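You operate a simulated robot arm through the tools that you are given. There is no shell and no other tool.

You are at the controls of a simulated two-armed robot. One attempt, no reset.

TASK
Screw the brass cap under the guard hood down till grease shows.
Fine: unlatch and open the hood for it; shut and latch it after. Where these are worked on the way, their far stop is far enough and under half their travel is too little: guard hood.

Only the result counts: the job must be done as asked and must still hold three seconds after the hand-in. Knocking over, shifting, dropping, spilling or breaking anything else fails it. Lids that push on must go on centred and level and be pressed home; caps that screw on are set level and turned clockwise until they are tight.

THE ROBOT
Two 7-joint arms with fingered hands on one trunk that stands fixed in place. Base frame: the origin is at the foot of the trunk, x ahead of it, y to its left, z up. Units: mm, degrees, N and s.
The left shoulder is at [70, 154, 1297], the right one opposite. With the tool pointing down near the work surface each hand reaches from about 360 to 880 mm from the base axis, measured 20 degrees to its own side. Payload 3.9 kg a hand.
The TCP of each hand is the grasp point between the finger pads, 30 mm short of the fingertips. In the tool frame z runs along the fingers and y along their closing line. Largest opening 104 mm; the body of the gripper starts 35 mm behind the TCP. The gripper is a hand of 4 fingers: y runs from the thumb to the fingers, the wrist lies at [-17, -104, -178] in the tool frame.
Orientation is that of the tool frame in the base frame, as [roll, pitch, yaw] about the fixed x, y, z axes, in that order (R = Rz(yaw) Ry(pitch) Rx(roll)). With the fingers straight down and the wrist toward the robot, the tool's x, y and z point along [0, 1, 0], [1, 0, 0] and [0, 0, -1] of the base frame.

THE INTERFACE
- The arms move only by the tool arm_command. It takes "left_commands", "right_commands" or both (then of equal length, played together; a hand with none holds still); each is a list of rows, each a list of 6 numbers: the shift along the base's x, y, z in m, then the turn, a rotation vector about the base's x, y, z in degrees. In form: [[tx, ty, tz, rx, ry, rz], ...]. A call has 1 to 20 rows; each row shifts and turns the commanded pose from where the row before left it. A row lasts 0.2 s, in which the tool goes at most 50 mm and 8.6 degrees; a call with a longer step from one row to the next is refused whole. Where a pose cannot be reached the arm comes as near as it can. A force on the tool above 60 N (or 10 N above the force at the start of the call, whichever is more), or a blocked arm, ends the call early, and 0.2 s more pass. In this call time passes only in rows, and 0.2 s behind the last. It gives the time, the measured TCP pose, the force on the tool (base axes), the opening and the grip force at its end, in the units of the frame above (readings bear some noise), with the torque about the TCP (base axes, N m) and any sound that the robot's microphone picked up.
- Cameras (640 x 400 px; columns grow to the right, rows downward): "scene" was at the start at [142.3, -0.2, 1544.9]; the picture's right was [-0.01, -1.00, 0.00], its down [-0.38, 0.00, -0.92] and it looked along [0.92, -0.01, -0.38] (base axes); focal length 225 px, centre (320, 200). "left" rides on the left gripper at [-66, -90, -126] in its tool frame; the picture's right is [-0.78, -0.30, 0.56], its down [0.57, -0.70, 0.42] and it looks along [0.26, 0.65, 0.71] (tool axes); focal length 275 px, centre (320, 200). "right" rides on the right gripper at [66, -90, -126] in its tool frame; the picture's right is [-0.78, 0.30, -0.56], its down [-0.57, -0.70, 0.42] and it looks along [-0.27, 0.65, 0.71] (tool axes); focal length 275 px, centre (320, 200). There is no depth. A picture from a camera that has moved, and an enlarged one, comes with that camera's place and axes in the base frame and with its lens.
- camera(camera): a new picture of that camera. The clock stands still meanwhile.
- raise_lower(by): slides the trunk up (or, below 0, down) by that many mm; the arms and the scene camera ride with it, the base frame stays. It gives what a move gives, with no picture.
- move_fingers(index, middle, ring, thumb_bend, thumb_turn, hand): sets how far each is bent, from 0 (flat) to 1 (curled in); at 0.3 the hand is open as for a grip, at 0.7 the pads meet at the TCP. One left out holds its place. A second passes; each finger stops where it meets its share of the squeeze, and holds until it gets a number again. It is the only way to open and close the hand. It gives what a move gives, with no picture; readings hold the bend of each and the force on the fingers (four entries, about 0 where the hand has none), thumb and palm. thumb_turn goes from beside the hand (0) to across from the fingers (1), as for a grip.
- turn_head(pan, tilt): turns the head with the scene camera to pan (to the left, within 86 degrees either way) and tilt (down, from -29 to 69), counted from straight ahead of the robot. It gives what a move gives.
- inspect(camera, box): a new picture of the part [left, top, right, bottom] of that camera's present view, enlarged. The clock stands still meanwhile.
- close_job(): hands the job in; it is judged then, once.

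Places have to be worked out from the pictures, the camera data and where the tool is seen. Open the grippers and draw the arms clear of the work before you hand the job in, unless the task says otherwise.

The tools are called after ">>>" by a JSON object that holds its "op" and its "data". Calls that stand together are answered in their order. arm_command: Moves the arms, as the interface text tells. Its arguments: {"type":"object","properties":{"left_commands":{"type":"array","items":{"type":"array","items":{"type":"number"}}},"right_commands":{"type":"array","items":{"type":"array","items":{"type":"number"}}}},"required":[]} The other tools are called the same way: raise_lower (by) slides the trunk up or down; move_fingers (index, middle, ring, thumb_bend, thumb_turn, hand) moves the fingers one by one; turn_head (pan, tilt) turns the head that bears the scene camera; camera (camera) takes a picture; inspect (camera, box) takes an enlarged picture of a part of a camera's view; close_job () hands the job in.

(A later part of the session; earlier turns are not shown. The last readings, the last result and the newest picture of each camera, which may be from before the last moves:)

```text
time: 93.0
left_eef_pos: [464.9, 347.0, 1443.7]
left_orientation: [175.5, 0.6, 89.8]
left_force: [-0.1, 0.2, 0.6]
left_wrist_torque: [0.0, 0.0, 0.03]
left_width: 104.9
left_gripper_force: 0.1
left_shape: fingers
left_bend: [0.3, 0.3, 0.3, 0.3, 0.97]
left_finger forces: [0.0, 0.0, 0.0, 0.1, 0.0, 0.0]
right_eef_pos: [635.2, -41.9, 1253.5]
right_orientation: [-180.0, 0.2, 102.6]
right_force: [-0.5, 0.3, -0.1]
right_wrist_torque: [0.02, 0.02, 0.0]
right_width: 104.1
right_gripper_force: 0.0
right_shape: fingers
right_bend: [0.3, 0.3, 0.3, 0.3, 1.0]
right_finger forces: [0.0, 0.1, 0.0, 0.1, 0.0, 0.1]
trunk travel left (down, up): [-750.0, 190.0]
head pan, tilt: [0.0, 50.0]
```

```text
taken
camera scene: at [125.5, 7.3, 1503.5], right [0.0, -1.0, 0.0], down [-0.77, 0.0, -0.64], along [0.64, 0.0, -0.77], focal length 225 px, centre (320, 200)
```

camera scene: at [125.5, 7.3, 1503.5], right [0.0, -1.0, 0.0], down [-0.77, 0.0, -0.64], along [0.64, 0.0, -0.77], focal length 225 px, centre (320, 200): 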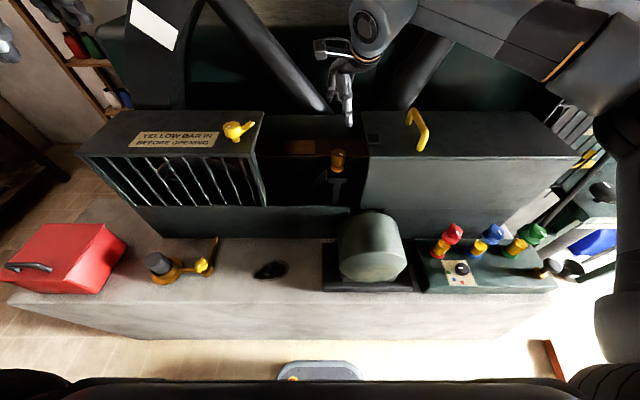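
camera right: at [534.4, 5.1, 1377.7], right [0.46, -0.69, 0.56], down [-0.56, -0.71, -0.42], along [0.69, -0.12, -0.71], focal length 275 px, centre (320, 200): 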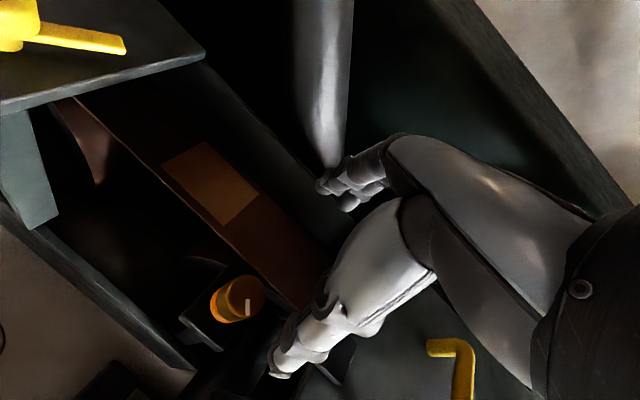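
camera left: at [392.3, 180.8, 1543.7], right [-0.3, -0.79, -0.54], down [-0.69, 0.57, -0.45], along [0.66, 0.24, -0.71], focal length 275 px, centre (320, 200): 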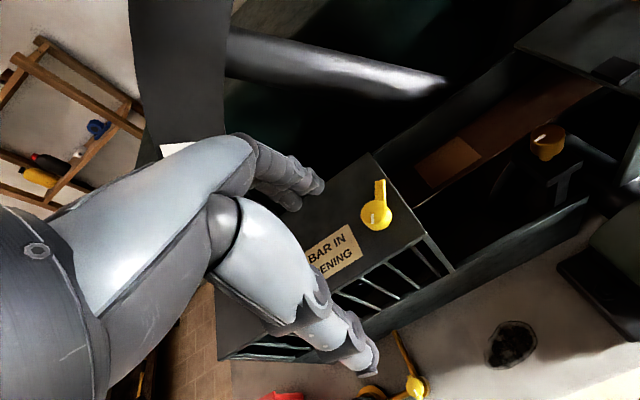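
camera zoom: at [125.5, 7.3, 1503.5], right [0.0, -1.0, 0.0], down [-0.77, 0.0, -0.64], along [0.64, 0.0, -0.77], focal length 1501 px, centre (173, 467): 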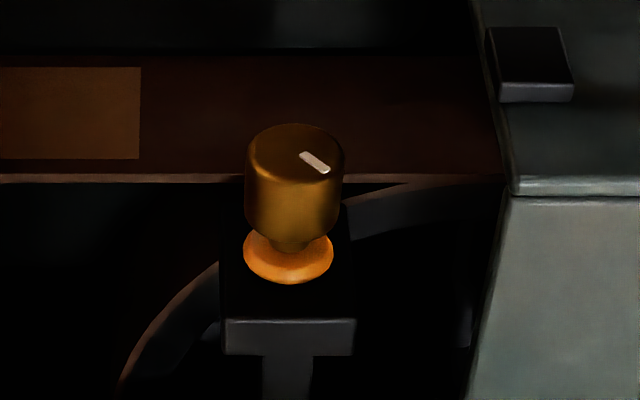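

Grease is clearly out in a ring. Now the hood: I move the right hand back over the handle (now near y ≈ -275), turning to yaw ≈ 15°.

>>> {"op": "arm_command", "data": {"right_commands": [[0.0015, -0.021, 0.003, 0, 0, -8], [0.0015, -0.021, 0.003, 0, 0, -8], [0.0015, -0.021, 0.003, 0, 0, -8], [0.0015, -0.021, 0, 0, 0, -8], [0.0015, -0.021, 0, 0, 0, -8], [0.0015, -0.021, 0, 0, 0, -8], [0.0015, -0.021, 0, 0, 0, -8], [0.0015, -0.021, 0, 0, 0, -8], [0.0015, -0.021, 0, 0, 0, -8], [0.0015, -0.021, 0, 0, 0, -8], [0.0015, -0.021, 0, 0, 0, -8]]}}

>>> {"op": "camera", "data": {"camera": "right"}}

>>> {"op": "turn_head", "data": {"pan": 0, "tilt": 40}}

>>> {"op": "camera", "data": {"camera": "scene"}}

```text
time: 95.4
left_eef_pos: [467.0, 347.1, 1444.1]
left_orientation: [175.5, 0.5, 89.8]
left_force: [0.3, 0.8, 0.1]
left_wrist_torque: [-0.01, 0.01, 0.04]
left_width: 104.8
left_gripper_force: 0.0
left_shape: fingers
left_bend: [0.3, 0.3, 0.3, 0.3, 0.97]
left_finger forces: [0.0, 0.1, 0.0, 0.0, 0.1, 0.1]
right_eef_pos: [654.1, -271.5, 1260.5]
right_orientation: [-180.0, 0.1, 14.4]
right_force: [0.1, -0.6, 0.3]
right_wrist_torque: [-0.01, -0.01, 0.04]
right_width: 104.0
right_gripper_force: 0.1
right_shape: fingers
right_bend: [0.3, 0.3, 0.3, 0.3, 1.0]
right_finger forces: [0.0, 0.0, 0.0, 0.0, 0.0, 0.1]
trunk travel left (down, up): [-750.0, 190.0]
head pan, tilt: [0.0, 50.0]
```

```text
taken
camera right: at [696.7, -167.9, 1385.1], right [-0.68, -0.48, 0.56], down [-0.73, 0.54, -0.42], along [-0.1, -0.69, -0.71], focal length 275 px, centre (320, 200)
```

right: 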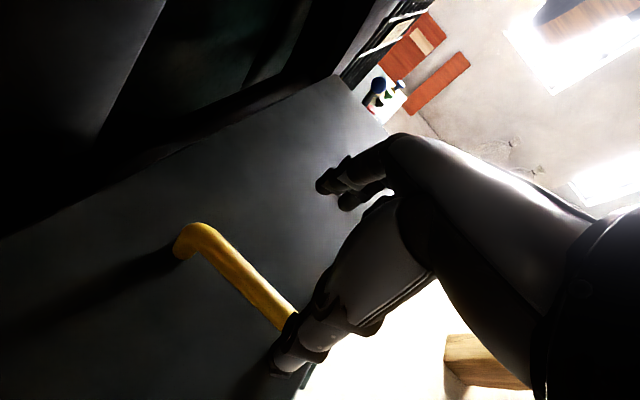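

```text
time: 96.1
left_eef_pos: [465.2, 347.5, 1443.4]
left_orientation: [175.5, 0.7, 89.7]
left_force: [0.7, 0.3, -0.3]
left_wrist_torque: [-0.03, -0.03, 0.01]
left_width: 105.0
left_gripper_force: 0.0
left_shape: fingers
left_bend: [0.3, 0.3, 0.3, 0.3, 0.97]
left_finger forces: [0.0, 0.0, 0.0, 0.0, 0.0, 0.0]
right_eef_pos: [652.3, -270.9, 1260.7]
right_orientation: [-180.0, 0.2, 14.6]
right_force: [-0.6, 0.5, -0.4]
right_wrist_torque: [0.0, 0.03, 0.0]
right_width: 104.2
right_gripper_force: 0.1
right_shape: fingers
right_bend: [0.3, 0.3, 0.3, 0.3, 1.0]
right_finger forces: [0.1, 0.0, 0.0, 0.0, 0.0, 0.1]
trunk travel left (down, up): [-750.0, 190.0]
head pan, tilt: [0.0, 40.0]
```

```text
taken
camera scene: at [134.6, 6.6, 1517.5], right [0.0, -1.0, 0.0], down [-0.64, 0.0, -0.77], along [0.77, 0.0, -0.64], focal length 225 px, centre (320, 200)
```

scene: 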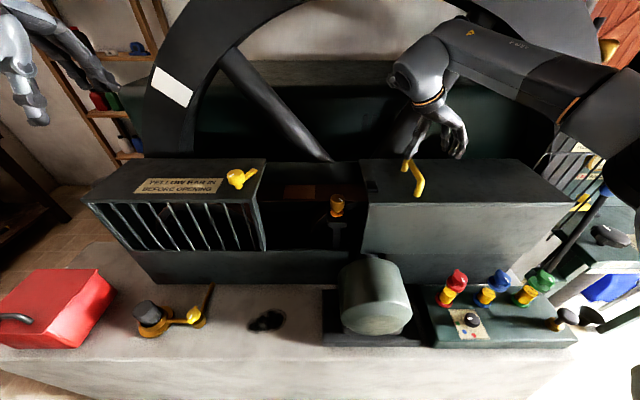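

From both views the handle bar is now near y ≈ -250. I shift the hand over it and go down.

>>> {"op": "arm_command", "data": {"right_commands": [[0, 0.01, -0.01, 0, 0, 0], [0, 0.011, -0.02, 0, 0, 0], [0, 0, -0.02, 0, 0, 0]]}}

>>> {"op": "camera", "data": {"camera": "right"}}

>>> {"op": "inspect", "data": {"camera": "scene", "box": [340, 80, 500, 220]}}

```text
time: 96.9
left_eef_pos: [466.7, 346.4, 1443.6]
left_orientation: [175.5, 0.5, 89.7]
left_force: [0.4, 0.5, -1.0]
left_wrist_torque: [0.0, -0.01, 0.01]
left_width: 104.8
left_gripper_force: 0.0
left_shape: fingers
left_bend: [0.3, 0.3, 0.3, 0.3, 0.97]
left_finger forces: [0.0, 0.0, 0.2, 0.1, 0.0, 0.0]
right_eef_pos: [653.8, -252.2, 1210.4]
right_orientation: [-179.9, 0.1, 14.6]
right_force: [-1.3, 0.7, 0.0]
right_wrist_torque: [0.01, 0.02, 0.0]
right_width: 104.2
right_gripper_force: 0.1
right_shape: fingers
right_bend: [0.3, 0.3, 0.3, 0.3, 1.0]
right_finger forces: [0.0, 0.0, 0.1, 0.1, 0.0, 0.0]
trunk travel left (down, up): [-750.0, 190.0]
head pan, tilt: [0.0, 40.0]
```

```text
taken
camera right: at [696.6, -147.6, 1336.1], right [-0.68, -0.48, 0.56], down [-0.73, 0.54, -0.42], along [-0.1, -0.69, -0.71], focal length 275 px, centre (320, 200)
```

right: 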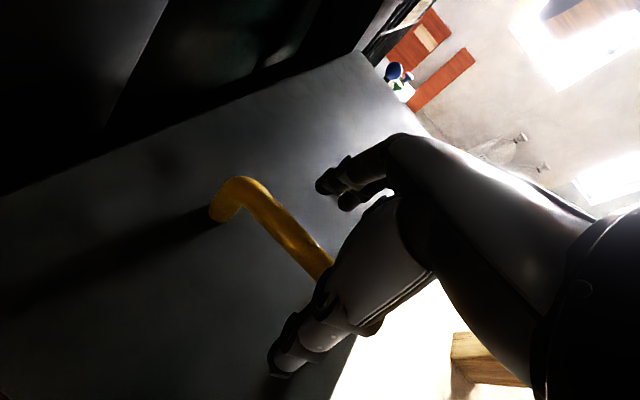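

```text
2.86 times, centred on (420, 150) of scene
camera zoom: at [134.9, 6.2, 1517.6], right [0.0, -1.0, 0.0], down [-0.64, 0.0, -0.77], along [0.77, 0.0, -0.64], focal length 644 px, centre (34, 343)
```

zoom: 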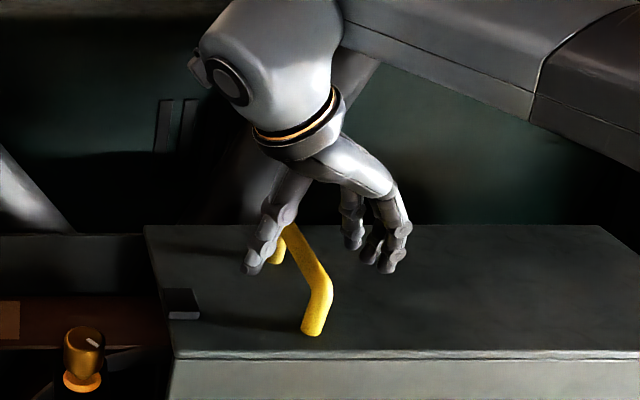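

The bar is between thumb and fingers as before. I go down and close.

>>> {"op": "arm_command", "data": {"right_commands": [[0, 0.001, -0.014, 0, 0, 0], [0, 0.001, -0.014, 0, 0, 0]]}}

>>> {"op": "move_fingers", "data": {"hand": "right", "index": 0.8, "middle": 0.8, "ring": 0.8, "thumb_bend": 0.8}}

>>> {"op": "camera", "data": {"camera": "right"}}

```text
time: 97.5
left_eef_pos: [467.7, 346.6, 1442.6]
left_orientation: [175.4, 0.6, 89.7]
left_force: [0.0, 0.1, -0.4]
left_wrist_torque: [0.02, 0.0, 0.01]
left_width: 105.0
left_gripper_force: 0.1
left_shape: fingers
left_bend: [0.3, 0.3, 0.3, 0.3, 0.97]
left_finger forces: [0.0, 0.1, 0.0, 0.0, 0.0, 0.1]
right_eef_pos: [654.1, -250.5, 1182.1]
right_orientation: [-180.0, 0.1, 14.5]
right_force: [-0.1, -0.2, -0.6]
right_wrist_torque: [0.02, 0.01, 0.01]
right_width: 104.2
right_gripper_force: 0.0
right_shape: fingers
right_bend: [0.3, 0.3, 0.3, 0.3, 1.0]
right_finger forces: [0.0, 0.0, 0.1, 0.0, 0.0, 0.0]
trunk travel left (down, up): [-750.0, 190.0]
head pan, tilt: [0.0, 40.0]
```

```text
time: 98.5
left_eef_pos: [468.0, 345.4, 1442.2]
left_orientation: [175.6, 0.5, 89.8]
left_force: [-0.5, 0.5, -0.7]
left_wrist_torque: [0.0, 0.01, -0.01]
left_width: 104.7
left_gripper_force: 0.1
left_shape: fingers
left_bend: [0.3, 0.3, 0.3, 0.3, 0.97]
left_finger forces: [0.0, 0.1, 0.1, 0.0, 0.1, 0.0]
right_eef_pos: [653.4, -250.6, 1180.8]
right_orientation: [-179.8, 0.4, 14.5]
right_force: [-5.8, 1.7, -17.8]
right_wrist_torque: [-0.04, -0.39, -0.01]
right_width: 0.1
right_gripper_force: 9.6
right_shape: fingers
right_bend: [0.73, 0.79, 0.78, 0.74, 1.0]
right_finger forces: [0.1, 6.4, 10.9, 0.0, 0.7, 0.0]
trunk travel left (down, up): [-750.0, 190.0]
head pan, tilt: [0.0, 40.0]
```

```text
taken
camera right: at [697.2, -145.6, 1305.1], right [-0.67, -0.48, 0.56], down [-0.73, 0.54, -0.42], along [-0.1, -0.69, -0.71], focal length 275 px, centre (320, 200)
```

right: 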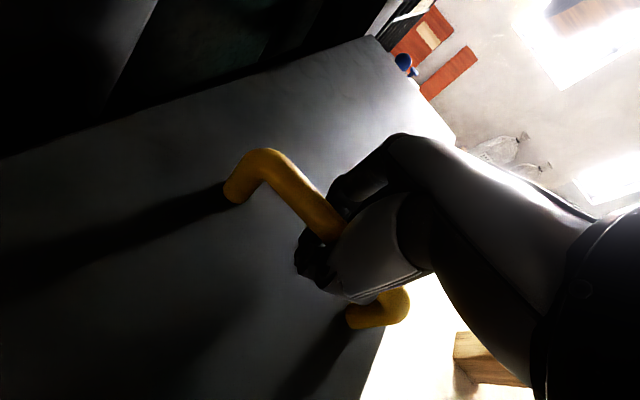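

Same grip as before; the hood must travel about +300 mm back. I slide it left at a gentle pace.

>>> {"op": "arm_command", "data": {"right_commands": [[0, 0.01, 0, 0, 0, 0], [0, 0.015, 0, 0, 0, 0], [0, 0.015, 0, 0, 0, 0], [0, 0.015, 0, 0, 0, 0], [0, 0.015, 0, 0, 0, 0], [0, 0.015, 0, 0, 0, 0], [0, 0.015, 0, 0, 0, 0], [0, 0.015, 0, 0, 0, 0], [0, 0.015, 0, 0, 0, 0]]}}

>>> {"op": "camera", "data": {"camera": "scene"}}

```text
time: 100.5
left_eef_pos: [467.6, 346.8, 1442.7]
left_orientation: [175.7, 0.6, 89.7]
left_force: [0.6, 0.8, 0.5]
left_wrist_torque: [0.01, 0.02, 0.01]
left_width: 104.8
left_gripper_force: 0.0
left_shape: fingers
left_bend: [0.3, 0.3, 0.3, 0.3, 0.97]
left_finger forces: [0.0, 0.1, 0.0, 0.0, 0.0, 0.0]
right_eef_pos: [654.2, -118.7, 1181.0]
right_orientation: [-179.8, 0.2, 14.7]
right_force: [-7.4, -1.9, -18.1]
right_wrist_torque: [0.04, -0.36, 0.07]
right_width: 0.0
right_gripper_force: 9.4
right_shape: fingers
right_bend: [0.74, 0.79, 0.77, 0.74, 1.0]
right_finger forces: [0.1, 7.6, 10.8, 0.0, 0.3, 0.0]
trunk travel left (down, up): [-750.0, 190.0]
head pan, tilt: [0.0, 40.0]
```

```text
taken
camera scene: at [135.7, 7.0, 1517.4], right [0.0, -1.0, 0.0], down [-0.64, 0.0, -0.77], along [0.77, 0.0, -0.64], focal length 225 px, centre (320, 200)
```

scene: 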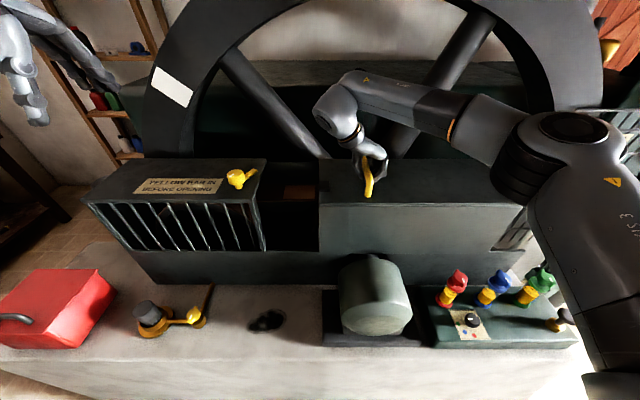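

The hood slides smoothly. I continue 120 mm more.

>>> {"op": "arm_command", "data": {"right_commands": [[0, 0.012, 0, 0, 0, 0], [0, 0.012, 0, 0, 0, 0], [0, 0.012, 0, 0, 0, 0], [0, 0.012, 0, 0, 0, 0], [0, 0.012, 0, 0, 0, 0], [0, 0.012, 0, 0, 0, 0], [0, 0.012, 0, 0, 0, 0], [0, 0.012, 0, 0, 0, 0], [0, 0.012, 0, 0, 0, 0], [0, 0.012, 0, 0, 0, 0]]}}

>>> {"op": "camera", "data": {"camera": "scene"}}

```text
time: 102.7
left_eef_pos: [468.2, 346.6, 1440.9]
left_orientation: [175.7, 0.6, 89.7]
left_force: [0.4, 0.7, 0.3]
left_wrist_torque: [0.03, 0.0, 0.02]
left_width: 104.8
left_gripper_force: 0.0
left_shape: fingers
left_bend: [0.3, 0.3, 0.3, 0.3, 0.97]
left_finger forces: [0.0, 0.0, 0.0, 0.0, 0.0, 0.0]
right_eef_pos: [653.3, 1.9, 1181.8]
right_orientation: [-180.0, 0.3, 14.6]
right_force: [-7.4, -1.9, -21.1]
right_wrist_torque: [0.03, -0.38, 0.04]
right_width: 0.0
right_gripper_force: 10.3
right_shape: fingers
right_bend: [0.74, 0.78, 0.77, 0.74, 1.0]
right_finger forces: [0.0, 9.6, 11.0, 0.0, 0.3, 0.0]
trunk travel left (down, up): [-750.0, 190.0]
head pan, tilt: [0.0, 40.0]
```

```text
taken
camera scene: at [136.1, 7.4, 1517.4], right [0.0, -1.0, 0.0], down [-0.64, 0.0, -0.77], along [0.77, 0.0, -0.64], focal length 225 px, centre (320, 200)
```

scene: 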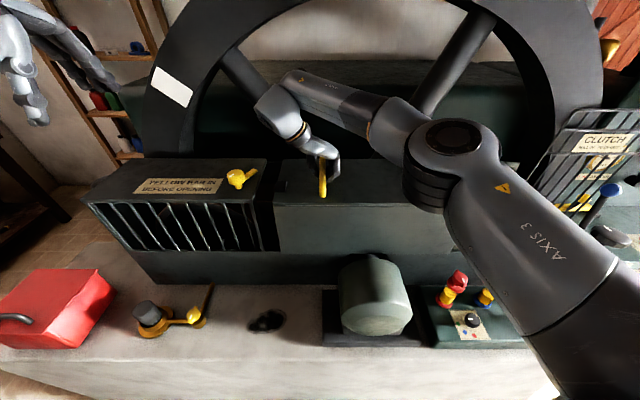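

About 47 mm remain. I do 40 mm, then creep.

>>> {"op": "arm_command", "data": {"right_commands": [[0, 0.008, 0, 0, 0, 0], [0, 0.008, 0, 0, 0, 0], [0, 0.008, 0, 0, 0, 0], [0, 0.008, 0, 0, 0, 0], [0, 0.008, 0, 0, 0, 0]]}}

>>> {"op": "inspect", "data": {"camera": "scene", "box": [210, 130, 370, 270]}}

```text
time: 103.9
left_eef_pos: [467.7, 348.1, 1443.2]
left_orientation: [175.7, 0.8, 89.8]
left_force: [0.2, -0.6, 0.2]
left_wrist_torque: [-0.01, -0.02, 0.02]
left_width: 104.7
left_gripper_force: 0.1
left_shape: fingers
left_bend: [0.3, 0.3, 0.3, 0.3, 0.97]
left_finger forces: [0.0, 0.1, 0.0, 0.0, 0.0, 0.0]
right_eef_pos: [654.4, 44.1, 1182.0]
right_orientation: [-180.0, 0.2, 14.7]
right_force: [-6.9, 0.1, -18.9]
right_wrist_torque: [0.05, -0.37, 0.05]
right_width: 0.0
right_gripper_force: 9.6
right_shape: fingers
right_bend: [0.74, 0.78, 0.77, 0.74, 1.0]
right_finger forces: [0.0, 9.3, 9.4, 0.0, 0.4, 0.0]
trunk travel left (down, up): [-750.0, 190.0]
head pan, tilt: [0.0, 40.0]
```

```text
2.86 times, centred on (290, 200) of scene
camera zoom: at [136.4, 8.5, 1517.4], right [0.0, -1.0, 0.0], down [-0.64, 0.0, -0.77], along [0.77, 0.0, -0.64], focal length 644 px, centre (406, 200)
```

zoom: 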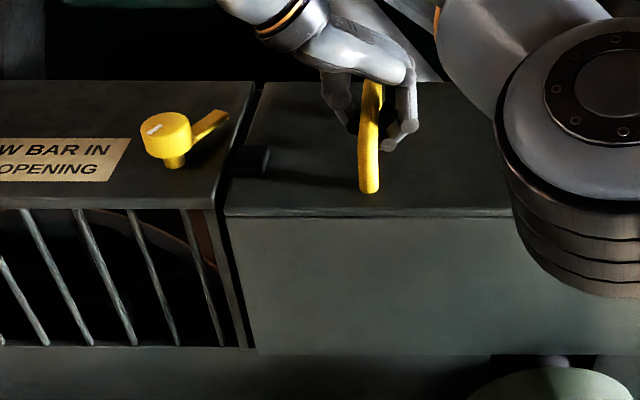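

Only a few mm remain. I creep in 2 mm steps, watching the force.

>>> {"op": "arm_command", "data": {"right_commands": [[0, 0.002, 0, 0, 0, 0], [0, 0.002, 0, 0, 0, 0], [0, 0.002, 0, 0, 0, 0]]}}

>>> {"op": "inspect", "data": {"camera": "scene", "box": [210, 130, 370, 270]}}

```text
time: 104.5
left_eef_pos: [467.9, 342.7, 1443.2]
left_orientation: [175.6, 0.6, 89.7]
left_force: [0.4, 0.1, 0.4]
left_wrist_torque: [0.01, 0.01, -0.02]
left_width: 104.8
left_gripper_force: 0.1
left_shape: fingers
left_bend: [0.3, 0.3, 0.3, 0.3, 0.97]
left_finger forces: [0.1, 0.0, 0.0, 0.0, 0.1, 0.1]
right_eef_pos: [655.2, 39.5, 1179.0]
right_orientation: [-179.8, 0.5, 14.7]
right_force: [-4.5, 4.7, -13.8]
right_wrist_torque: [0.0, -0.31, -0.02]
right_width: 0.2
right_gripper_force: 8.0
right_shape: fingers
right_bend: [0.74, 0.79, 0.78, 0.74, 1.0]
right_finger forces: [0.0, 4.8, 9.0, 0.1, 2.0, 0.0]
trunk travel left (down, up): [-750.0, 190.0]
head pan, tilt: [0.0, 40.0]
stopped in row 2 (right hand): the arm was blocked; the commanded pose is now the measured one
```

```text
2.86 times, centred on (290, 200) of scene
camera zoom: at [136.9, 8.4, 1517.5], right [0.0, -1.0, 0.0], down [-0.64, 0.0, -0.76], along [0.76, 0.0, -0.64], focal length 644 px, centre (406, 200)
```

zoom: 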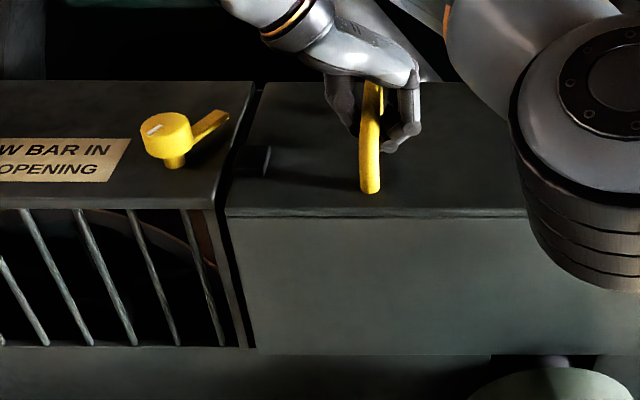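

The arm hits its own limit just short of closed. I yaw the hand a little away from the limit and nudge on.

>>> {"op": "arm_command", "data": {"right_commands": [[0, 0, 0, 0, 0, 5], [0, 0.001, 0, 0, 0, 5]]}}

>>> {"op": "arm_command", "data": {"right_commands": [[0, 0.003, 0, 0, 0, 0], [0, 0.003, 0, 0, 0, 0]]}}

>>> {"op": "inspect", "data": {"camera": "scene", "box": [210, 130, 370, 270]}}

```text
time: 105.1
left_eef_pos: [468.0, 340.6, 1442.2]
left_orientation: [175.6, 0.5, 89.8]
left_force: [-0.5, 0.8, 0.6]
left_wrist_torque: [-0.01, 0.01, 0.03]
left_width: 104.9
left_gripper_force: 0.0
left_shape: fingers
left_bend: [0.3, 0.3, 0.3, 0.3, 0.97]
left_finger forces: [0.1, 0.1, 0.0, 0.0, 0.0, 0.0]
right_eef_pos: [654.1, 39.1, 1180.0]
right_orientation: [-179.9, 0.4, 24.6]
right_force: [-5.7, 2.2, -18.8]
right_wrist_torque: [0.13, -0.39, -0.21]
right_width: 0.1
right_gripper_force: 10.4
right_shape: fingers
right_bend: [0.74, 0.79, 0.77, 0.75, 1.0]
right_finger forces: [2.2, 7.5, 10.7, 0.1, 0.1, 0.0]
trunk travel left (down, up): [-750.0, 190.0]
head pan, tilt: [0.0, 40.0]
```

```text
time: 105.7
left_eef_pos: [466.6, 342.4, 1442.2]
left_orientation: [175.7, 0.6, 89.7]
left_force: [0.2, -0.5, 0.0]
left_wrist_torque: [0.0, 0.01, -0.01]
left_width: 104.7
left_gripper_force: 0.0
left_shape: fingers
left_bend: [0.3, 0.3, 0.3, 0.3, 0.97]
left_finger forces: [0.0, 0.1, 0.0, 0.0, 0.0, 0.0]
right_eef_pos: [653.8, 47.0, 1181.9]
right_orientation: [-179.9, 0.3, 24.7]
right_force: [-6.6, 0.4, -21.3]
right_wrist_torque: [0.11, -0.4, -0.26]
right_width: 0.0
right_gripper_force: 11.2
right_shape: fingers
right_bend: [0.74, 0.79, 0.77, 0.75, 1.0]
right_finger forces: [3.3, 8.3, 10.7, 0.0, 0.0, 0.1]
trunk travel left (down, up): [-750.0, 190.0]
head pan, tilt: [0.0, 40.0]
```

```text
2.86 times, centred on (290, 200) of scene
camera zoom: at [136.4, 8.0, 1517.3], right [0.0, -1.0, 0.0], down [-0.64, 0.0, -0.77], along [0.77, 0.0, -0.64], focal length 644 px, centre (406, 200)
```

zoom: 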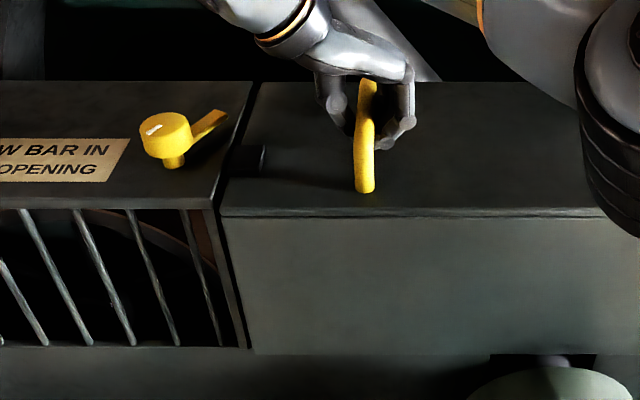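

Moving; a gap of a few mm remains. I nudge 6 mm more.

>>> {"op": "arm_command", "data": {"right_commands": [[0, 0.003, 0, 0, 0, 0], [0, 0.003, 0, 0, 0, 0]]}}

>>> {"op": "inspect", "data": {"camera": "scene", "box": [210, 130, 370, 270]}}

```text
time: 106.3
left_eef_pos: [468.4, 340.8, 1442.5]
left_orientation: [175.6, 0.6, 89.8]
left_force: [0.1, 0.1, 0.7]
left_wrist_torque: [-0.03, 0.0, -0.02]
left_width: 104.9
left_gripper_force: 0.0
left_shape: fingers
left_bend: [0.3, 0.3, 0.3, 0.3, 0.97]
left_finger forces: [0.0, 0.1, 0.0, 0.0, 0.1, 0.1]
right_eef_pos: [653.9, 53.0, 1180.7]
right_orientation: [-180.0, 0.2, 24.5]
right_force: [-8.1, -1.2, -20.1]
right_wrist_torque: [0.12, -0.37, -0.19]
right_width: 0.0
right_gripper_force: 10.2
right_shape: fingers
right_bend: [0.74, 0.79, 0.77, 0.75, 1.0]
right_finger forces: [3.2, 7.6, 10.4, 0.1, 0.0, 0.0]
trunk travel left (down, up): [-750.0, 190.0]
head pan, tilt: [0.0, 40.0]
```

```text
2.86 times, centred on (290, 200) of scene
camera zoom: at [135.8, 7.8, 1517.5], right [0.0, -1.0, 0.0], down [-0.64, 0.0, -0.77], along [0.77, 0.0, -0.64], focal length 644 px, centre (406, 200)
```

zoom: 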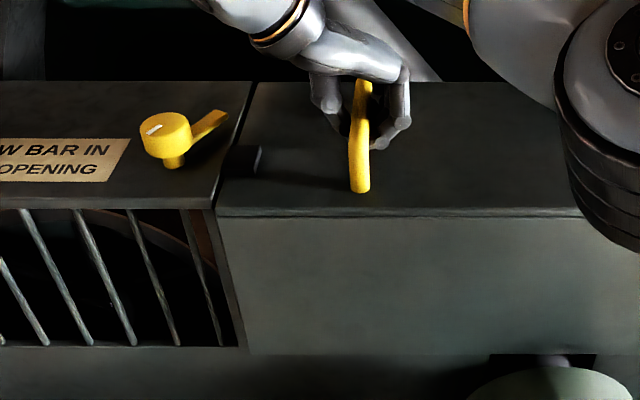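

Nearly shut. Another 5 mm in 2–3 mm steps, watching for contact.

>>> {"op": "arm_command", "data": {"right_commands": [[0, 0.003, 0, 0, 0, 0], [0, 0.002, 0, 0, 0, 0]]}}

>>> {"op": "inspect", "data": {"camera": "scene", "box": [230, 140, 310, 210]}}

```text
time: 106.9
left_eef_pos: [466.7, 338.4, 1442.5]
left_orientation: [175.6, 0.5, 89.8]
left_force: [-0.4, 0.1, -0.5]
left_wrist_torque: [-0.02, -0.01, -0.02]
left_width: 104.9
left_gripper_force: 0.1
left_shape: fingers
left_bend: [0.3, 0.3, 0.3, 0.3, 0.97]
left_finger forces: [0.0, 0.0, 0.0, 0.0, 0.1, 0.0]
right_eef_pos: [653.9, 52.6, 1181.6]
right_orientation: [-179.8, 0.1, 24.4]
right_force: [-9.6, -7.2, -21.3]
right_wrist_torque: [0.12, -0.32, -0.22]
right_width: 0.2
right_gripper_force: 12.5
right_shape: fingers
right_bend: [0.74, 0.79, 0.77, 0.75, 1.0]
right_finger forces: [6.6, 7.8, 10.7, 0.0, 0.1, 0.0]
trunk travel left (down, up): [-750.0, 190.0]
head pan, tilt: [0.0, 40.0]
```

```text
5.71 times, centred on (270, 175) of scene
camera zoom: at [135.5, 4.1, 1517.4], right [0.0, -1.0, 0.0], down [-0.64, 0.0, -0.77], along [0.77, 0.0, -0.64], focal length 1287 px, centre (606, 343)
```

zoom: 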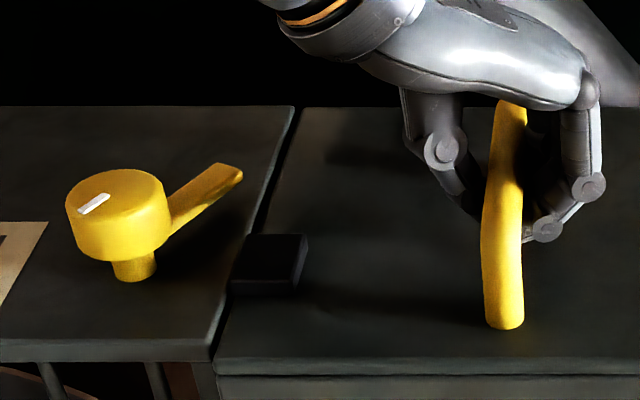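

It has reached the closed stop (7 N, no further advance). I ease back, open the hand and lift straight up.

>>> {"op": "arm_command", "data": {"right_commands": [[0, -0.003, 0, 0, 0, 0], [0, -0.001, -0.003, 0, 0, 0]]}}

>>> {"op": "move_fingers", "data": {"hand": "right", "index": 0.3, "middle": 0.3, "ring": 0.3, "thumb_bend": 0.3}}

>>> {"op": "inspect", "data": {"camera": "scene", "box": [210, 130, 370, 270]}}

```text
time: 107.5
left_eef_pos: [466.5, 341.0, 1443.4]
left_orientation: [175.5, 0.6, 89.8]
left_force: [0.0, 0.1, -0.1]
left_wrist_torque: [-0.03, -0.02, 0.03]
left_width: 104.7
left_gripper_force: 0.2
left_shape: fingers
left_bend: [0.3, 0.3, 0.3, 0.3, 0.97]
left_finger forces: [0.0, 0.0, 0.0, 0.0, 0.1, 0.1]
right_eef_pos: [655.1, 53.9, 1180.4]
right_orientation: [-179.9, 0.0, 24.6]
right_force: [-3.9, -1.6, -11.7]
right_wrist_torque: [0.04, -0.35, -0.08]
right_width: 0.0
right_gripper_force: 6.4
right_shape: fingers
right_bend: [0.74, 0.79, 0.78, 0.75, 1.0]
right_finger forces: [1.2, 3.3, 8.1, 0.0, 0.1, 0.0]
trunk travel left (down, up): [-750.0, 190.0]
head pan, tilt: [0.0, 40.0]
```

```text
time: 108.5
left_eef_pos: [466.2, 342.0, 1443.7]
left_orientation: [175.5, 0.6, 89.8]
left_force: [-0.5, -0.5, -0.1]
left_wrist_torque: [0.0, -0.01, -0.04]
left_width: 104.9
left_gripper_force: 0.1
left_shape: fingers
left_bend: [0.3, 0.3, 0.3, 0.3, 0.97]
left_finger forces: [0.1, 0.0, 0.1, 0.1, 0.0, 0.0]
right_eef_pos: [653.6, 51.7, 1179.2]
right_orientation: [-179.9, 0.1, 24.5]
right_force: [-0.2, -0.3, -0.6]
right_wrist_torque: [0.02, -0.03, 0.0]
right_width: 104.2
right_gripper_force: 0.0
right_shape: fingers
right_bend: [0.3, 0.3, 0.3, 0.3, 1.0]
right_finger forces: [0.0, 0.0, 0.1, 0.0, 0.0, 0.0]
trunk travel left (down, up): [-750.0, 190.0]
head pan, tilt: [0.0, 40.0]
```

```text
2.86 times, centred on (290, 200) of scene
camera zoom: at [134.4, 6.9, 1517.6], right [0.0, -1.0, 0.0], down [-0.64, 0.0, -0.77], along [0.77, 0.0, -0.64], focal length 644 px, centre (406, 200)
```

zoom: 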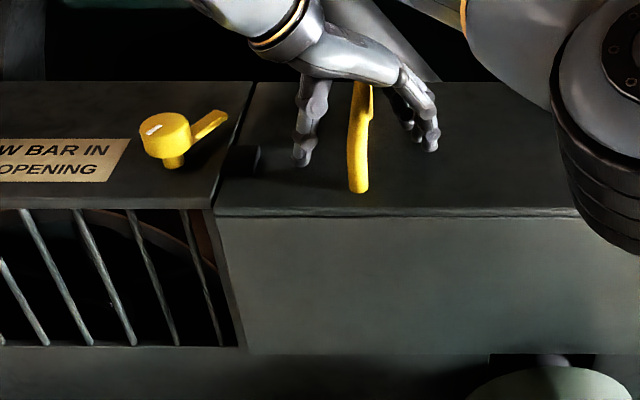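

The handle is released cleanly and the hood is shut. I lift the right hand and draw it away to the right.

>>> {"op": "arm_command", "data": {"right_commands": [[0, 0, 0.03, 0, 0, 0], [0, 0, 0.04, 0, 0, 0], [0, 0, 0.04, 0, 0, 0], [-0.005, -0.02, 0.02, 0, 0, 3], [-0.01, -0.035, 0.01, 0, 0, 4], [-0.01, -0.035, 0.01, 0, 0, 4], [-0.015, -0.035, 0.01, 0, 0, 4], [-0.015, -0.035, 0.01, 0, 0, 4], [-0.015, -0.035, 0.01, 0, 0, 4], [-0.015, -0.035, 0.01, 0, 0, 4], [-0.015, -0.035, 0.01, 0, 0, 4], [-0.015, -0.035, 0.01, 0, 0, 4], [-0.01, -0.035, 0.01, 0, 0, 0], [-0.01, -0.035, 0.01, 0, 0, 0]]}}

>>> {"op": "arm_command", "data": {"left_commands": [[0.0143, -0.0095, -0.01, 0, 0.4, 7.4], [0.0143, -0.0095, -0.01, 0, 0.4, 7.4], [0.0143, -0.0095, -0.01, 0, 0.4, 7.4], [0.0143, -0.0095, -0.01, 0, 0.4, 7.4], [0.0143, -0.0095, -0.01, 0, 0.4, 7.4], [0.0143, -0.0095, -0.01, 0, 0.4, 7.4], [0.0143, -0.0095, -0.01, 0, 0.4, 7.4], [0.0143, -0.0095, -0.01, 0, 0.4, 7.4], [0.0143, -0.0095, -0.01, 0, 0.4, 7.4], [0.0143, -0.0095, -0.01, 0, 0.4, 7.4], [0.0143, -0.0095, -0.01, 0, 0.4, 7.4], [0.0143, -0.0095, -0.01, 0, 0.4, 7.4]]}}

>>> {"op": "camera", "data": {"camera": "left"}}

>>> {"op": "camera", "data": {"camera": "scene"}}

```text
time: 111.5
left_eef_pos: [464.8, 338.7, 1444.6]
left_orientation: [175.5, 0.6, 89.7]
left_force: [1.1, -0.7, 0.7]
left_wrist_torque: [0.02, -0.01, 0.04]
left_width: 105.1
left_gripper_force: 0.0
left_shape: fingers
left_bend: [0.3, 0.3, 0.3, 0.3, 0.97]
left_finger forces: [0.1, 0.1, 0.0, 0.1, 0.0, 0.0]
right_eef_pos: [517.2, -320.6, 1411.1]
right_orientation: [-179.9, 0.0, 59.7]
right_force: [-0.7, 0.4, 0.0]
right_wrist_torque: [0.0, -0.04, -0.01]
right_width: 104.3
right_gripper_force: 0.0
right_shape: fingers
right_bend: [0.3, 0.3, 0.3, 0.3, 1.0]
right_finger forces: [0.1, 0.1, 0.0, 0.0, 0.0, 0.1]
trunk travel left (down, up): [-750.0, 190.0]
head pan, tilt: [0.0, 40.0]
```

```text
time: 113.5
left_eef_pos: [570.9, 277.0, 1382.1]
left_orientation: [177.9, 0.7, 153.2]
left_force: [9.4, 0.0, -27.9]
left_wrist_torque: [0.02, 0.41, 0.09]
left_width: 104.7
left_gripper_force: 0.0
left_shape: fingers
left_bend: [0.3, 0.3, 0.3, 0.3, 0.97]
left_finger forces: [0.1, 0.0, 0.0, 0.1, 0.0, 0.0]
left hand out of reach, approached as far as the arm can: row 8, 9
right_eef_pos: [518.5, -324.0, 1411.2]
right_orientation: [-179.9, 0.2, 59.7]
right_force: [-1.0, 0.5, 0.3]
right_wrist_torque: [-0.07, -0.04, -0.02]
right_width: 104.2
right_gripper_force: 0.0
right_shape: fingers
right_bend: [0.3, 0.3, 0.3, 0.3, 1.0]
right_finger forces: [0.1, 0.0, 0.0, 0.0, 0.0, 0.1]
trunk travel left (down, up): [-750.0, 190.0]
head pan, tilt: [0.0, 40.0]
stopped in row 9 (left hand): the arm was blocked; the commanded pose is now the measured one
```

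```text
taken
camera left: at [585.3, 163.4, 1505.7], right [0.57, -0.6, -0.56], down [-0.81, -0.36, -0.46], along [0.08, 0.72, -0.69], focal length 275 px, centre (320, 200)
```

left: 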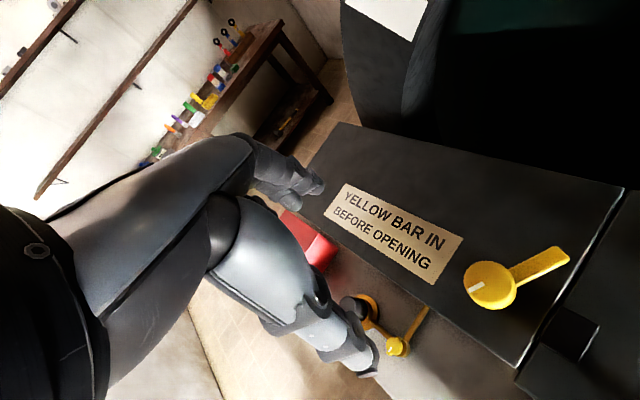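

```text
taken
camera scene: at [134.4, 7.4, 1517.9], right [0.0, -1.0, 0.0], down [-0.64, 0.0, -0.77], along [0.77, 0.0, -0.64], focal length 225 px, centre (320, 200)
```

scene: 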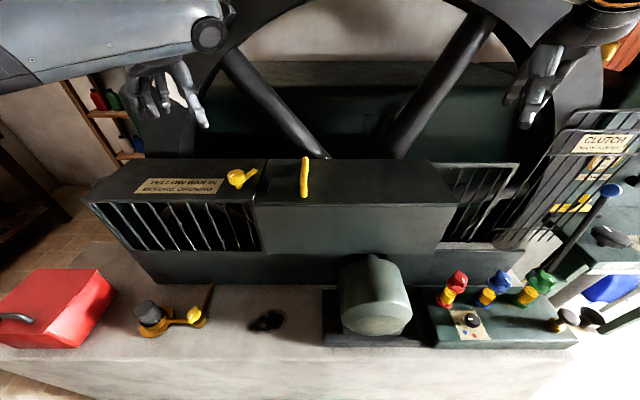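

The left arm hit a limit at that height. I back off the yaw a little, descend toward the latch first, and turn there.

>>> {"op": "arm_command", "data": {"left_commands": [[0, 0, 0, 0, 0, -7], [0.005, -0.004, 0, 0, 0, -7], [0.01, -0.008, -0.02, 0, 0, 0], [0.01, -0.008, -0.02, 0, 0, 0], [0.012, -0.009, -0.025, 0, 1, 0], [0.012, -0.009, -0.025, 0, 1, 0], [0.01, -0.006, -0.025, 0, 0, 0], [0.008, -0.005, -0.02, 0, 0, 0]]}}

>>> {"op": "camera", "data": {"camera": "left"}}

```text
time: 115.3
left_eef_pos: [602.7, 259.7, 1240.4]
left_orientation: [179.7, -2.1, 138.9]
left_force: [0.3, 0.9, 0.5]
left_wrist_torque: [0.03, -0.01, 0.0]
left_width: 104.5
left_gripper_force: 0.1
left_shape: fingers
left_bend: [0.3, 0.3, 0.3, 0.3, 0.97]
left_finger forces: [0.0, 0.1, 0.1, 0.0, 0.1, 0.1]
left hand out of reach, approached as far as the arm can: row 5, 6, 7, 8
right_eef_pos: [518.7, -322.5, 1411.5]
right_orientation: [-179.9, 0.3, 59.6]
right_force: [0.7, 0.7, -0.1]
right_wrist_torque: [0.01, -0.03, 0.01]
right_width: 104.0
right_gripper_force: 0.1
right_shape: fingers
right_bend: [0.3, 0.3, 0.3, 0.3, 1.0]
right_finger forces: [0.0, 0.0, 0.0, 0.1, 0.1, 0.1]
trunk travel left (down, up): [-750.0, 190.0]
head pan, tilt: [0.0, 40.0]
```

```text
taken
camera left: at [595.4, 145.6, 1363.0], right [0.38, -0.72, -0.59], down [-0.9, -0.14, -0.41], along [0.21, 0.68, -0.7], focal length 275 px, centre (320, 200)
```

left: 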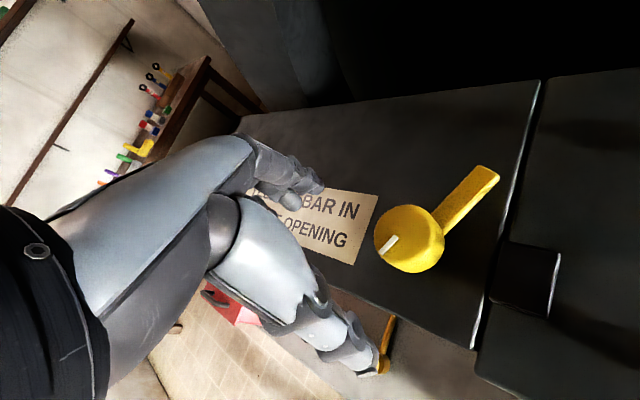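

The arm's posture now allows less yaw. The knob is round, so I'll turn it in two strokes: I set yaw ≈ 120 and move above the knob.

>>> {"op": "arm_command", "data": {"left_commands": [[0, 0, 0, 0, 0, -7], [0.005, -0.005, 0, 0, 0, -7], [0.01, -0.009, 0, -0.5, 1, -5], [0.01, -0.009, 0, -0.5, 0.5, 0], [0.01, -0.008, 0, 0, 0.5, 0]]}}

>>> {"op": "camera", "data": {"camera": "left"}}

```text
time: 116.5
left_eef_pos: [619.3, 234.2, 1240.8]
left_orientation: [-178.4, -2.4, 119.8]
left_force: [-0.1, -0.3, -0.5]
left_wrist_torque: [0.01, 0.01, 0.0]
left_width: 104.4
left_gripper_force: 0.2
left_shape: fingers
left_bend: [0.3, 0.3, 0.3, 0.3, 0.97]
left_finger forces: [0.0, 0.1, 0.0, 0.0, 0.0, 0.1]
left hand out of reach, approached as far as the arm can: row 4, 5
right_eef_pos: [516.2, -323.8, 1412.1]
right_orientation: [-179.9, 0.2, 59.6]
right_force: [0.0, -0.1, -0.2]
right_wrist_torque: [-0.02, -0.01, -0.01]
right_width: 104.0
right_gripper_force: 0.1
right_shape: fingers
right_bend: [0.3, 0.3, 0.3, 0.3, 1.0]
right_finger forces: [0.1, 0.0, 0.1, 0.0, 0.1, 0.1]
trunk travel left (down, up): [-750.0, 190.0]
head pan, tilt: [0.0, 40.0]
```

```text
taken
camera left: at [579.8, 130.6, 1367.2], right [0.1, -0.81, -0.58], down [-0.91, 0.16, -0.38], along [0.4, 0.57, -0.72], focal length 275 px, centre (320, 200)
```

left: 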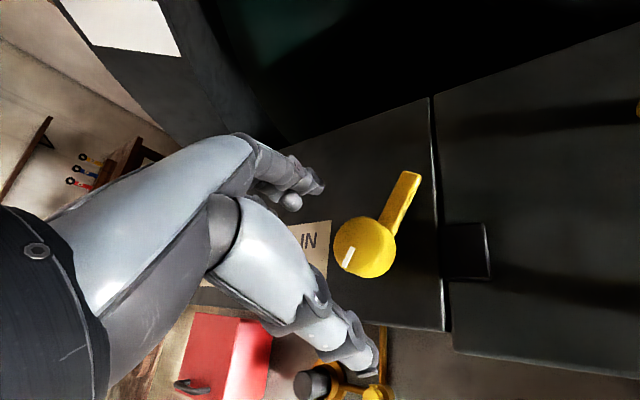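

The left arm keeps meeting a limit. I look at its posture.

>>> {"op": "turn_head", "data": {"pan": 25, "tilt": 25}}

>>> {"op": "camera", "data": {"camera": "scene"}}

```text
time: 117.3
left_eef_pos: [620.9, 235.2, 1240.0]
left_orientation: [-178.2, -2.3, 119.9]
left_force: [-0.4, 1.0, -0.7]
left_wrist_torque: [0.0, 0.0, 0.0]
left_width: 104.6
left_gripper_force: 0.0
left_shape: fingers
left_bend: [0.3, 0.3, 0.3, 0.3, 0.97]
left_finger forces: [0.0, 0.1, 0.1, 0.0, 0.1, 0.1]
right_eef_pos: [518.6, -322.9, 1409.8]
right_orientation: [-179.9, 0.1, 59.4]
right_force: [-0.2, 0.2, 0.2]
right_wrist_torque: [0.02, -0.01, -0.06]
right_width: 104.3
right_gripper_force: 0.0
right_shape: fingers
right_bend: [0.3, 0.3, 0.3, 0.3, 1.0]
right_finger forces: [0.0, 0.0, 0.1, 0.1, 0.1, 0.1]
trunk travel left (down, up): [-750.0, 190.0]
head pan, tilt: [25.0, 25.0]
```

```text
taken
camera scene: at [133.3, 45.1, 1540.9], right [0.42, -0.91, 0.0], down [-0.38, -0.18, -0.91], along [0.82, 0.38, -0.42], focal length 225 px, centre (320, 200)
```

scene: 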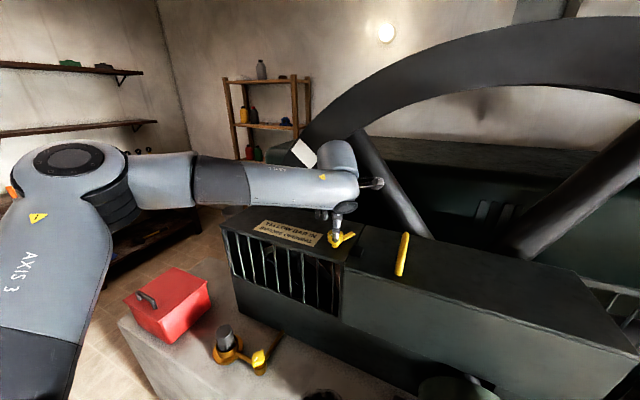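

The elbow sits high and outward now. I'll reduce yaw to ≈100, where the knob should be reachable, and use several short clockwise strokes.

>>> {"op": "arm_command", "data": {"left_commands": [[0, 0, 0, 0, 0, -7], [0, 0, 0, -1, 1.5, -7], [0.006, -0.002, 0, 0, 0.5, -6], [0.006, -0.002, 0, 0, 0, 0], [0.005, -0.002, 0, 0, 0, 0]]}}

>>> {"op": "camera", "data": {"camera": "left"}}

```text
time: 118.5
left_eef_pos: [639.9, 227.8, 1240.3]
left_orientation: [-175.7, -2.2, 99.8]
left_force: [0.3, -0.5, 0.2]
left_wrist_torque: [-0.04, 0.02, 0.0]
left_width: 104.9
left_gripper_force: 0.0
left_shape: fingers
left_bend: [0.3, 0.3, 0.3, 0.3, 0.97]
left_finger forces: [0.0, 0.0, 0.0, 0.1, 0.0, 0.0]
right_eef_pos: [519.0, -323.4, 1410.6]
right_orientation: [-179.9, 0.3, 59.6]
right_force: [0.3, -0.6, 0.2]
right_wrist_torque: [0.02, 0.01, -0.02]
right_width: 104.4
right_gripper_force: 0.0
right_shape: fingers
right_bend: [0.3, 0.3, 0.3, 0.3, 1.0]
right_finger forces: [0.1, 0.0, 0.0, 0.0, 0.0, 0.0]
trunk travel left (down, up): [-750.0, 190.0]
head pan, tilt: [25.0, 25.0]
```

```text
taken
camera left: at [572.3, 145.1, 1370.1], right [-0.2, -0.8, -0.56], down [-0.82, 0.45, -0.35], along [0.53, 0.39, -0.75], focal length 275 px, centre (320, 200)
```

left: 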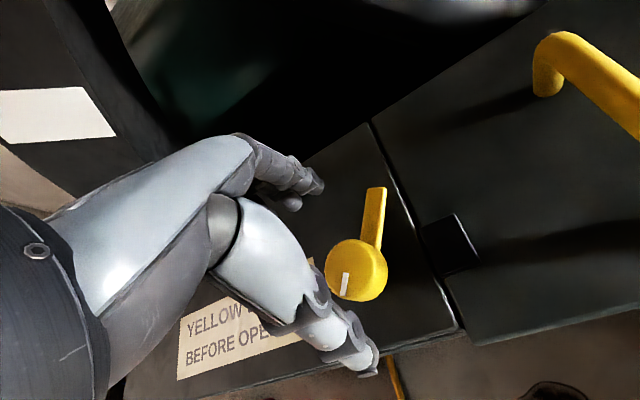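

I'm above the knob. I correct the tilt and test how far I can yaw anticlockwise here.

>>> {"op": "arm_command", "data": {"left_commands": [[0, 0, 0, -0.7, -2.3, 5], [0, 0, 0, -0.7, -2.3, 5], [0, 0, 0, 0, 0, 8], [0, 0, 0, 0, 0, 8], [0, 0, 0, 0, 0, 8]]}}

```text
time: 119.8
left_eef_pos: [614.2, 245.9, 1244.7]
left_orientation: [180.0, 0.5, 133.8]
left_force: [0.0, 0.6, 0.3]
left_wrist_torque: [-0.01, -0.05, -0.02]
left_width: 104.9
left_gripper_force: 0.0
left_shape: fingers
left_bend: [0.3, 0.3, 0.3, 0.3, 0.97]
left_finger forces: [0.0, 0.0, 0.1, 0.0, 0.0, 0.0]
left hand out of reach, approached as far as the arm can: row 3, 4, 5
right_eef_pos: [517.7, -323.9, 1411.3]
right_orientation: [-179.9, 0.1, 59.5]
right_force: [-0.1, -0.5, -0.2]
right_wrist_torque: [-0.05, -0.03, -0.01]
right_width: 104.2
right_gripper_force: 0.1
right_shape: fingers
right_bend: [0.3, 0.3, 0.3, 0.3, 1.0]
right_finger forces: [0.1, 0.1, 0.0, 0.0, 0.0, 0.0]
trunk travel left (down, up): [-750.0, 190.0]
head pan, tilt: [25.0, 25.0]
```

Yaw is limited to about 110 in this posture. I return the left hand to its start pose to let the arm regain its original posture.

>>> {"op": "arm_command", "data": {"left_commands": [[-0.003, 0.002, 0.02, 0, 0, -7], [-0.008, 0.004, 0.025, 0, 0, -7], [-0.008, 0.004, 0.025, 0, 0, -7], [-0.008, 0.004, 0.025, 0, 0, -7], [-0.008, 0.004, 0.025, 0, 0, -7], [-0.008, 0.004, 0.025, 0, 0, -7], [-0.008, 0.004, 0.025, 0, 0, -2], [-0.01, 0.006, 0.028, 0, 0, 0], [-0.01, 0.006, 0.028, 0, 0, 0], [-0.01, 0.005, 0.027, 0, 0, 0]]}}

>>> {"op": "camera", "data": {"camera": "scene"}}

```text
time: 122.0
left_eef_pos: [533.7, 288.4, 1497.6]
left_orientation: [-179.7, 0.2, 89.9]
left_force: [0.7, -0.9, -0.6]
left_wrist_torque: [0.01, 0.01, -0.02]
left_width: 104.8
left_gripper_force: 0.0
left_shape: fingers
left_bend: [0.3, 0.3, 0.3, 0.3, 0.97]
left_finger forces: [0.0, 0.0, 0.1, 0.0, 0.0, 0.1]
right_eef_pos: [517.9, -324.7, 1410.7]
right_orientation: [-179.9, 0.1, 59.6]
right_force: [-0.4, -0.8, 0.2]
right_wrist_torque: [0.02, 0.0, -0.01]
right_width: 104.3
right_gripper_force: 0.0
right_shape: fingers
right_bend: [0.3, 0.3, 0.3, 0.3, 1.0]
right_finger forces: [0.0, 0.0, 0.1, 0.1, 0.0, 0.1]
trunk travel left (down, up): [-750.0, 190.0]
head pan, tilt: [25.0, 25.0]
```

```text
taken
camera scene: at [132.3, 45.2, 1541.0], right [0.42, -0.91, 0.0], down [-0.38, -0.18, -0.91], along [0.82, 0.38, -0.42], focal length 225 px, centre (320, 200)
```

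scene: 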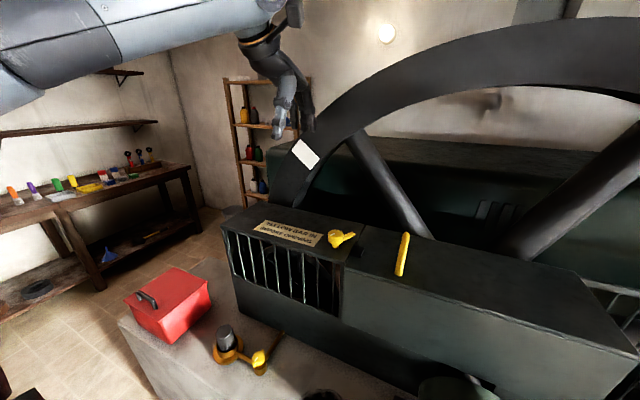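

Posture is similar. I'll do short strokes then: back down over the knob by the original path at yaw ≈ 100.

>>> {"op": "arm_command", "data": {"left_commands": [[0.019, -0.006, -0.033, 0, 0, 1], [0.019, -0.006, -0.033, 0, 0, 1], [0.018, -0.007, -0.032, 0, 0, 1], [0.013, -0.011, -0.04, 0, 0, 1], [0.013, -0.011, -0.04, 0, 0, 1], [0.013, -0.011, -0.04, 0, 0, 1], [0.01, -0.009, -0.04, 0, 0, 1], [0, 0, -0.03, 0, 0, 3]]}}

>>> {"op": "camera", "data": {"camera": "left"}}

>>> {"op": "inspect", "data": {"camera": "scene", "box": [280, 160, 400, 270]}}

```text
time: 123.8
left_eef_pos: [641.5, 227.2, 1207.7]
left_orientation: [-179.9, 0.2, 99.9]
left_force: [0.1, 0.6, -0.6]
left_wrist_torque: [-0.02, 0.01, 0.03]
left_width: 104.6
left_gripper_force: 0.1
left_shape: fingers
left_bend: [0.3, 0.3, 0.3, 0.3, 0.97]
left_finger forces: [0.0, 0.0, 0.1, 0.0, 0.0, 0.0]
right_eef_pos: [519.1, -324.7, 1411.4]
right_orientation: [-179.9, 0.1, 59.5]
right_force: [1.2, 0.6, -0.6]
right_wrist_torque: [-0.01, -0.01, 0.04]
right_width: 104.3
right_gripper_force: 0.0
right_shape: fingers
right_bend: [0.3, 0.3, 0.3, 0.3, 1.0]
right_finger forces: [0.0, 0.0, 0.1, 0.1, 0.0, 0.0]
trunk travel left (down, up): [-750.0, 190.0]
head pan, tilt: [25.0, 25.0]
```

```text
taken
camera left: at [564.3, 147.4, 1334.2], right [-0.16, -0.82, -0.55], down [-0.79, 0.44, -0.43], along [0.59, 0.37, -0.72], focal length 275 px, centre (320, 200)
```

left: 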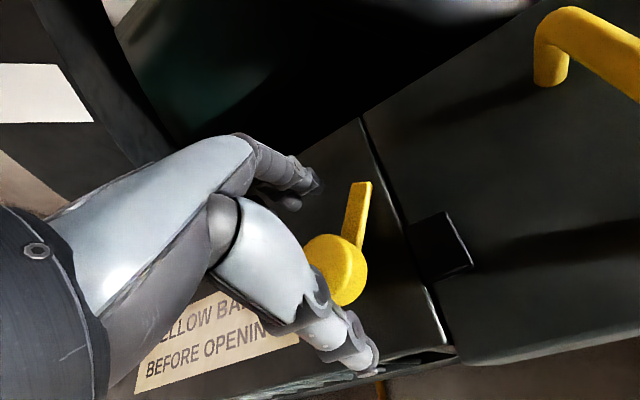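

```text
3.64 times, centred on (340, 215) of scene
camera zoom: at [133.5, 45.8, 1540.9], right [0.42, -0.91, 0.0], down [-0.38, -0.18, -0.91], along [0.82, 0.38, -0.42], focal length 819 px, centre (247, 146)
```

zoom: 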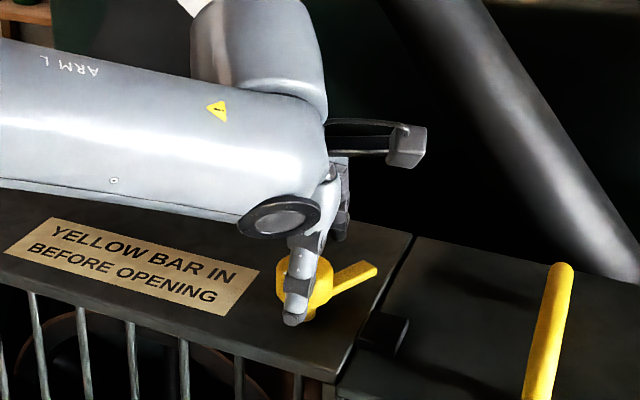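

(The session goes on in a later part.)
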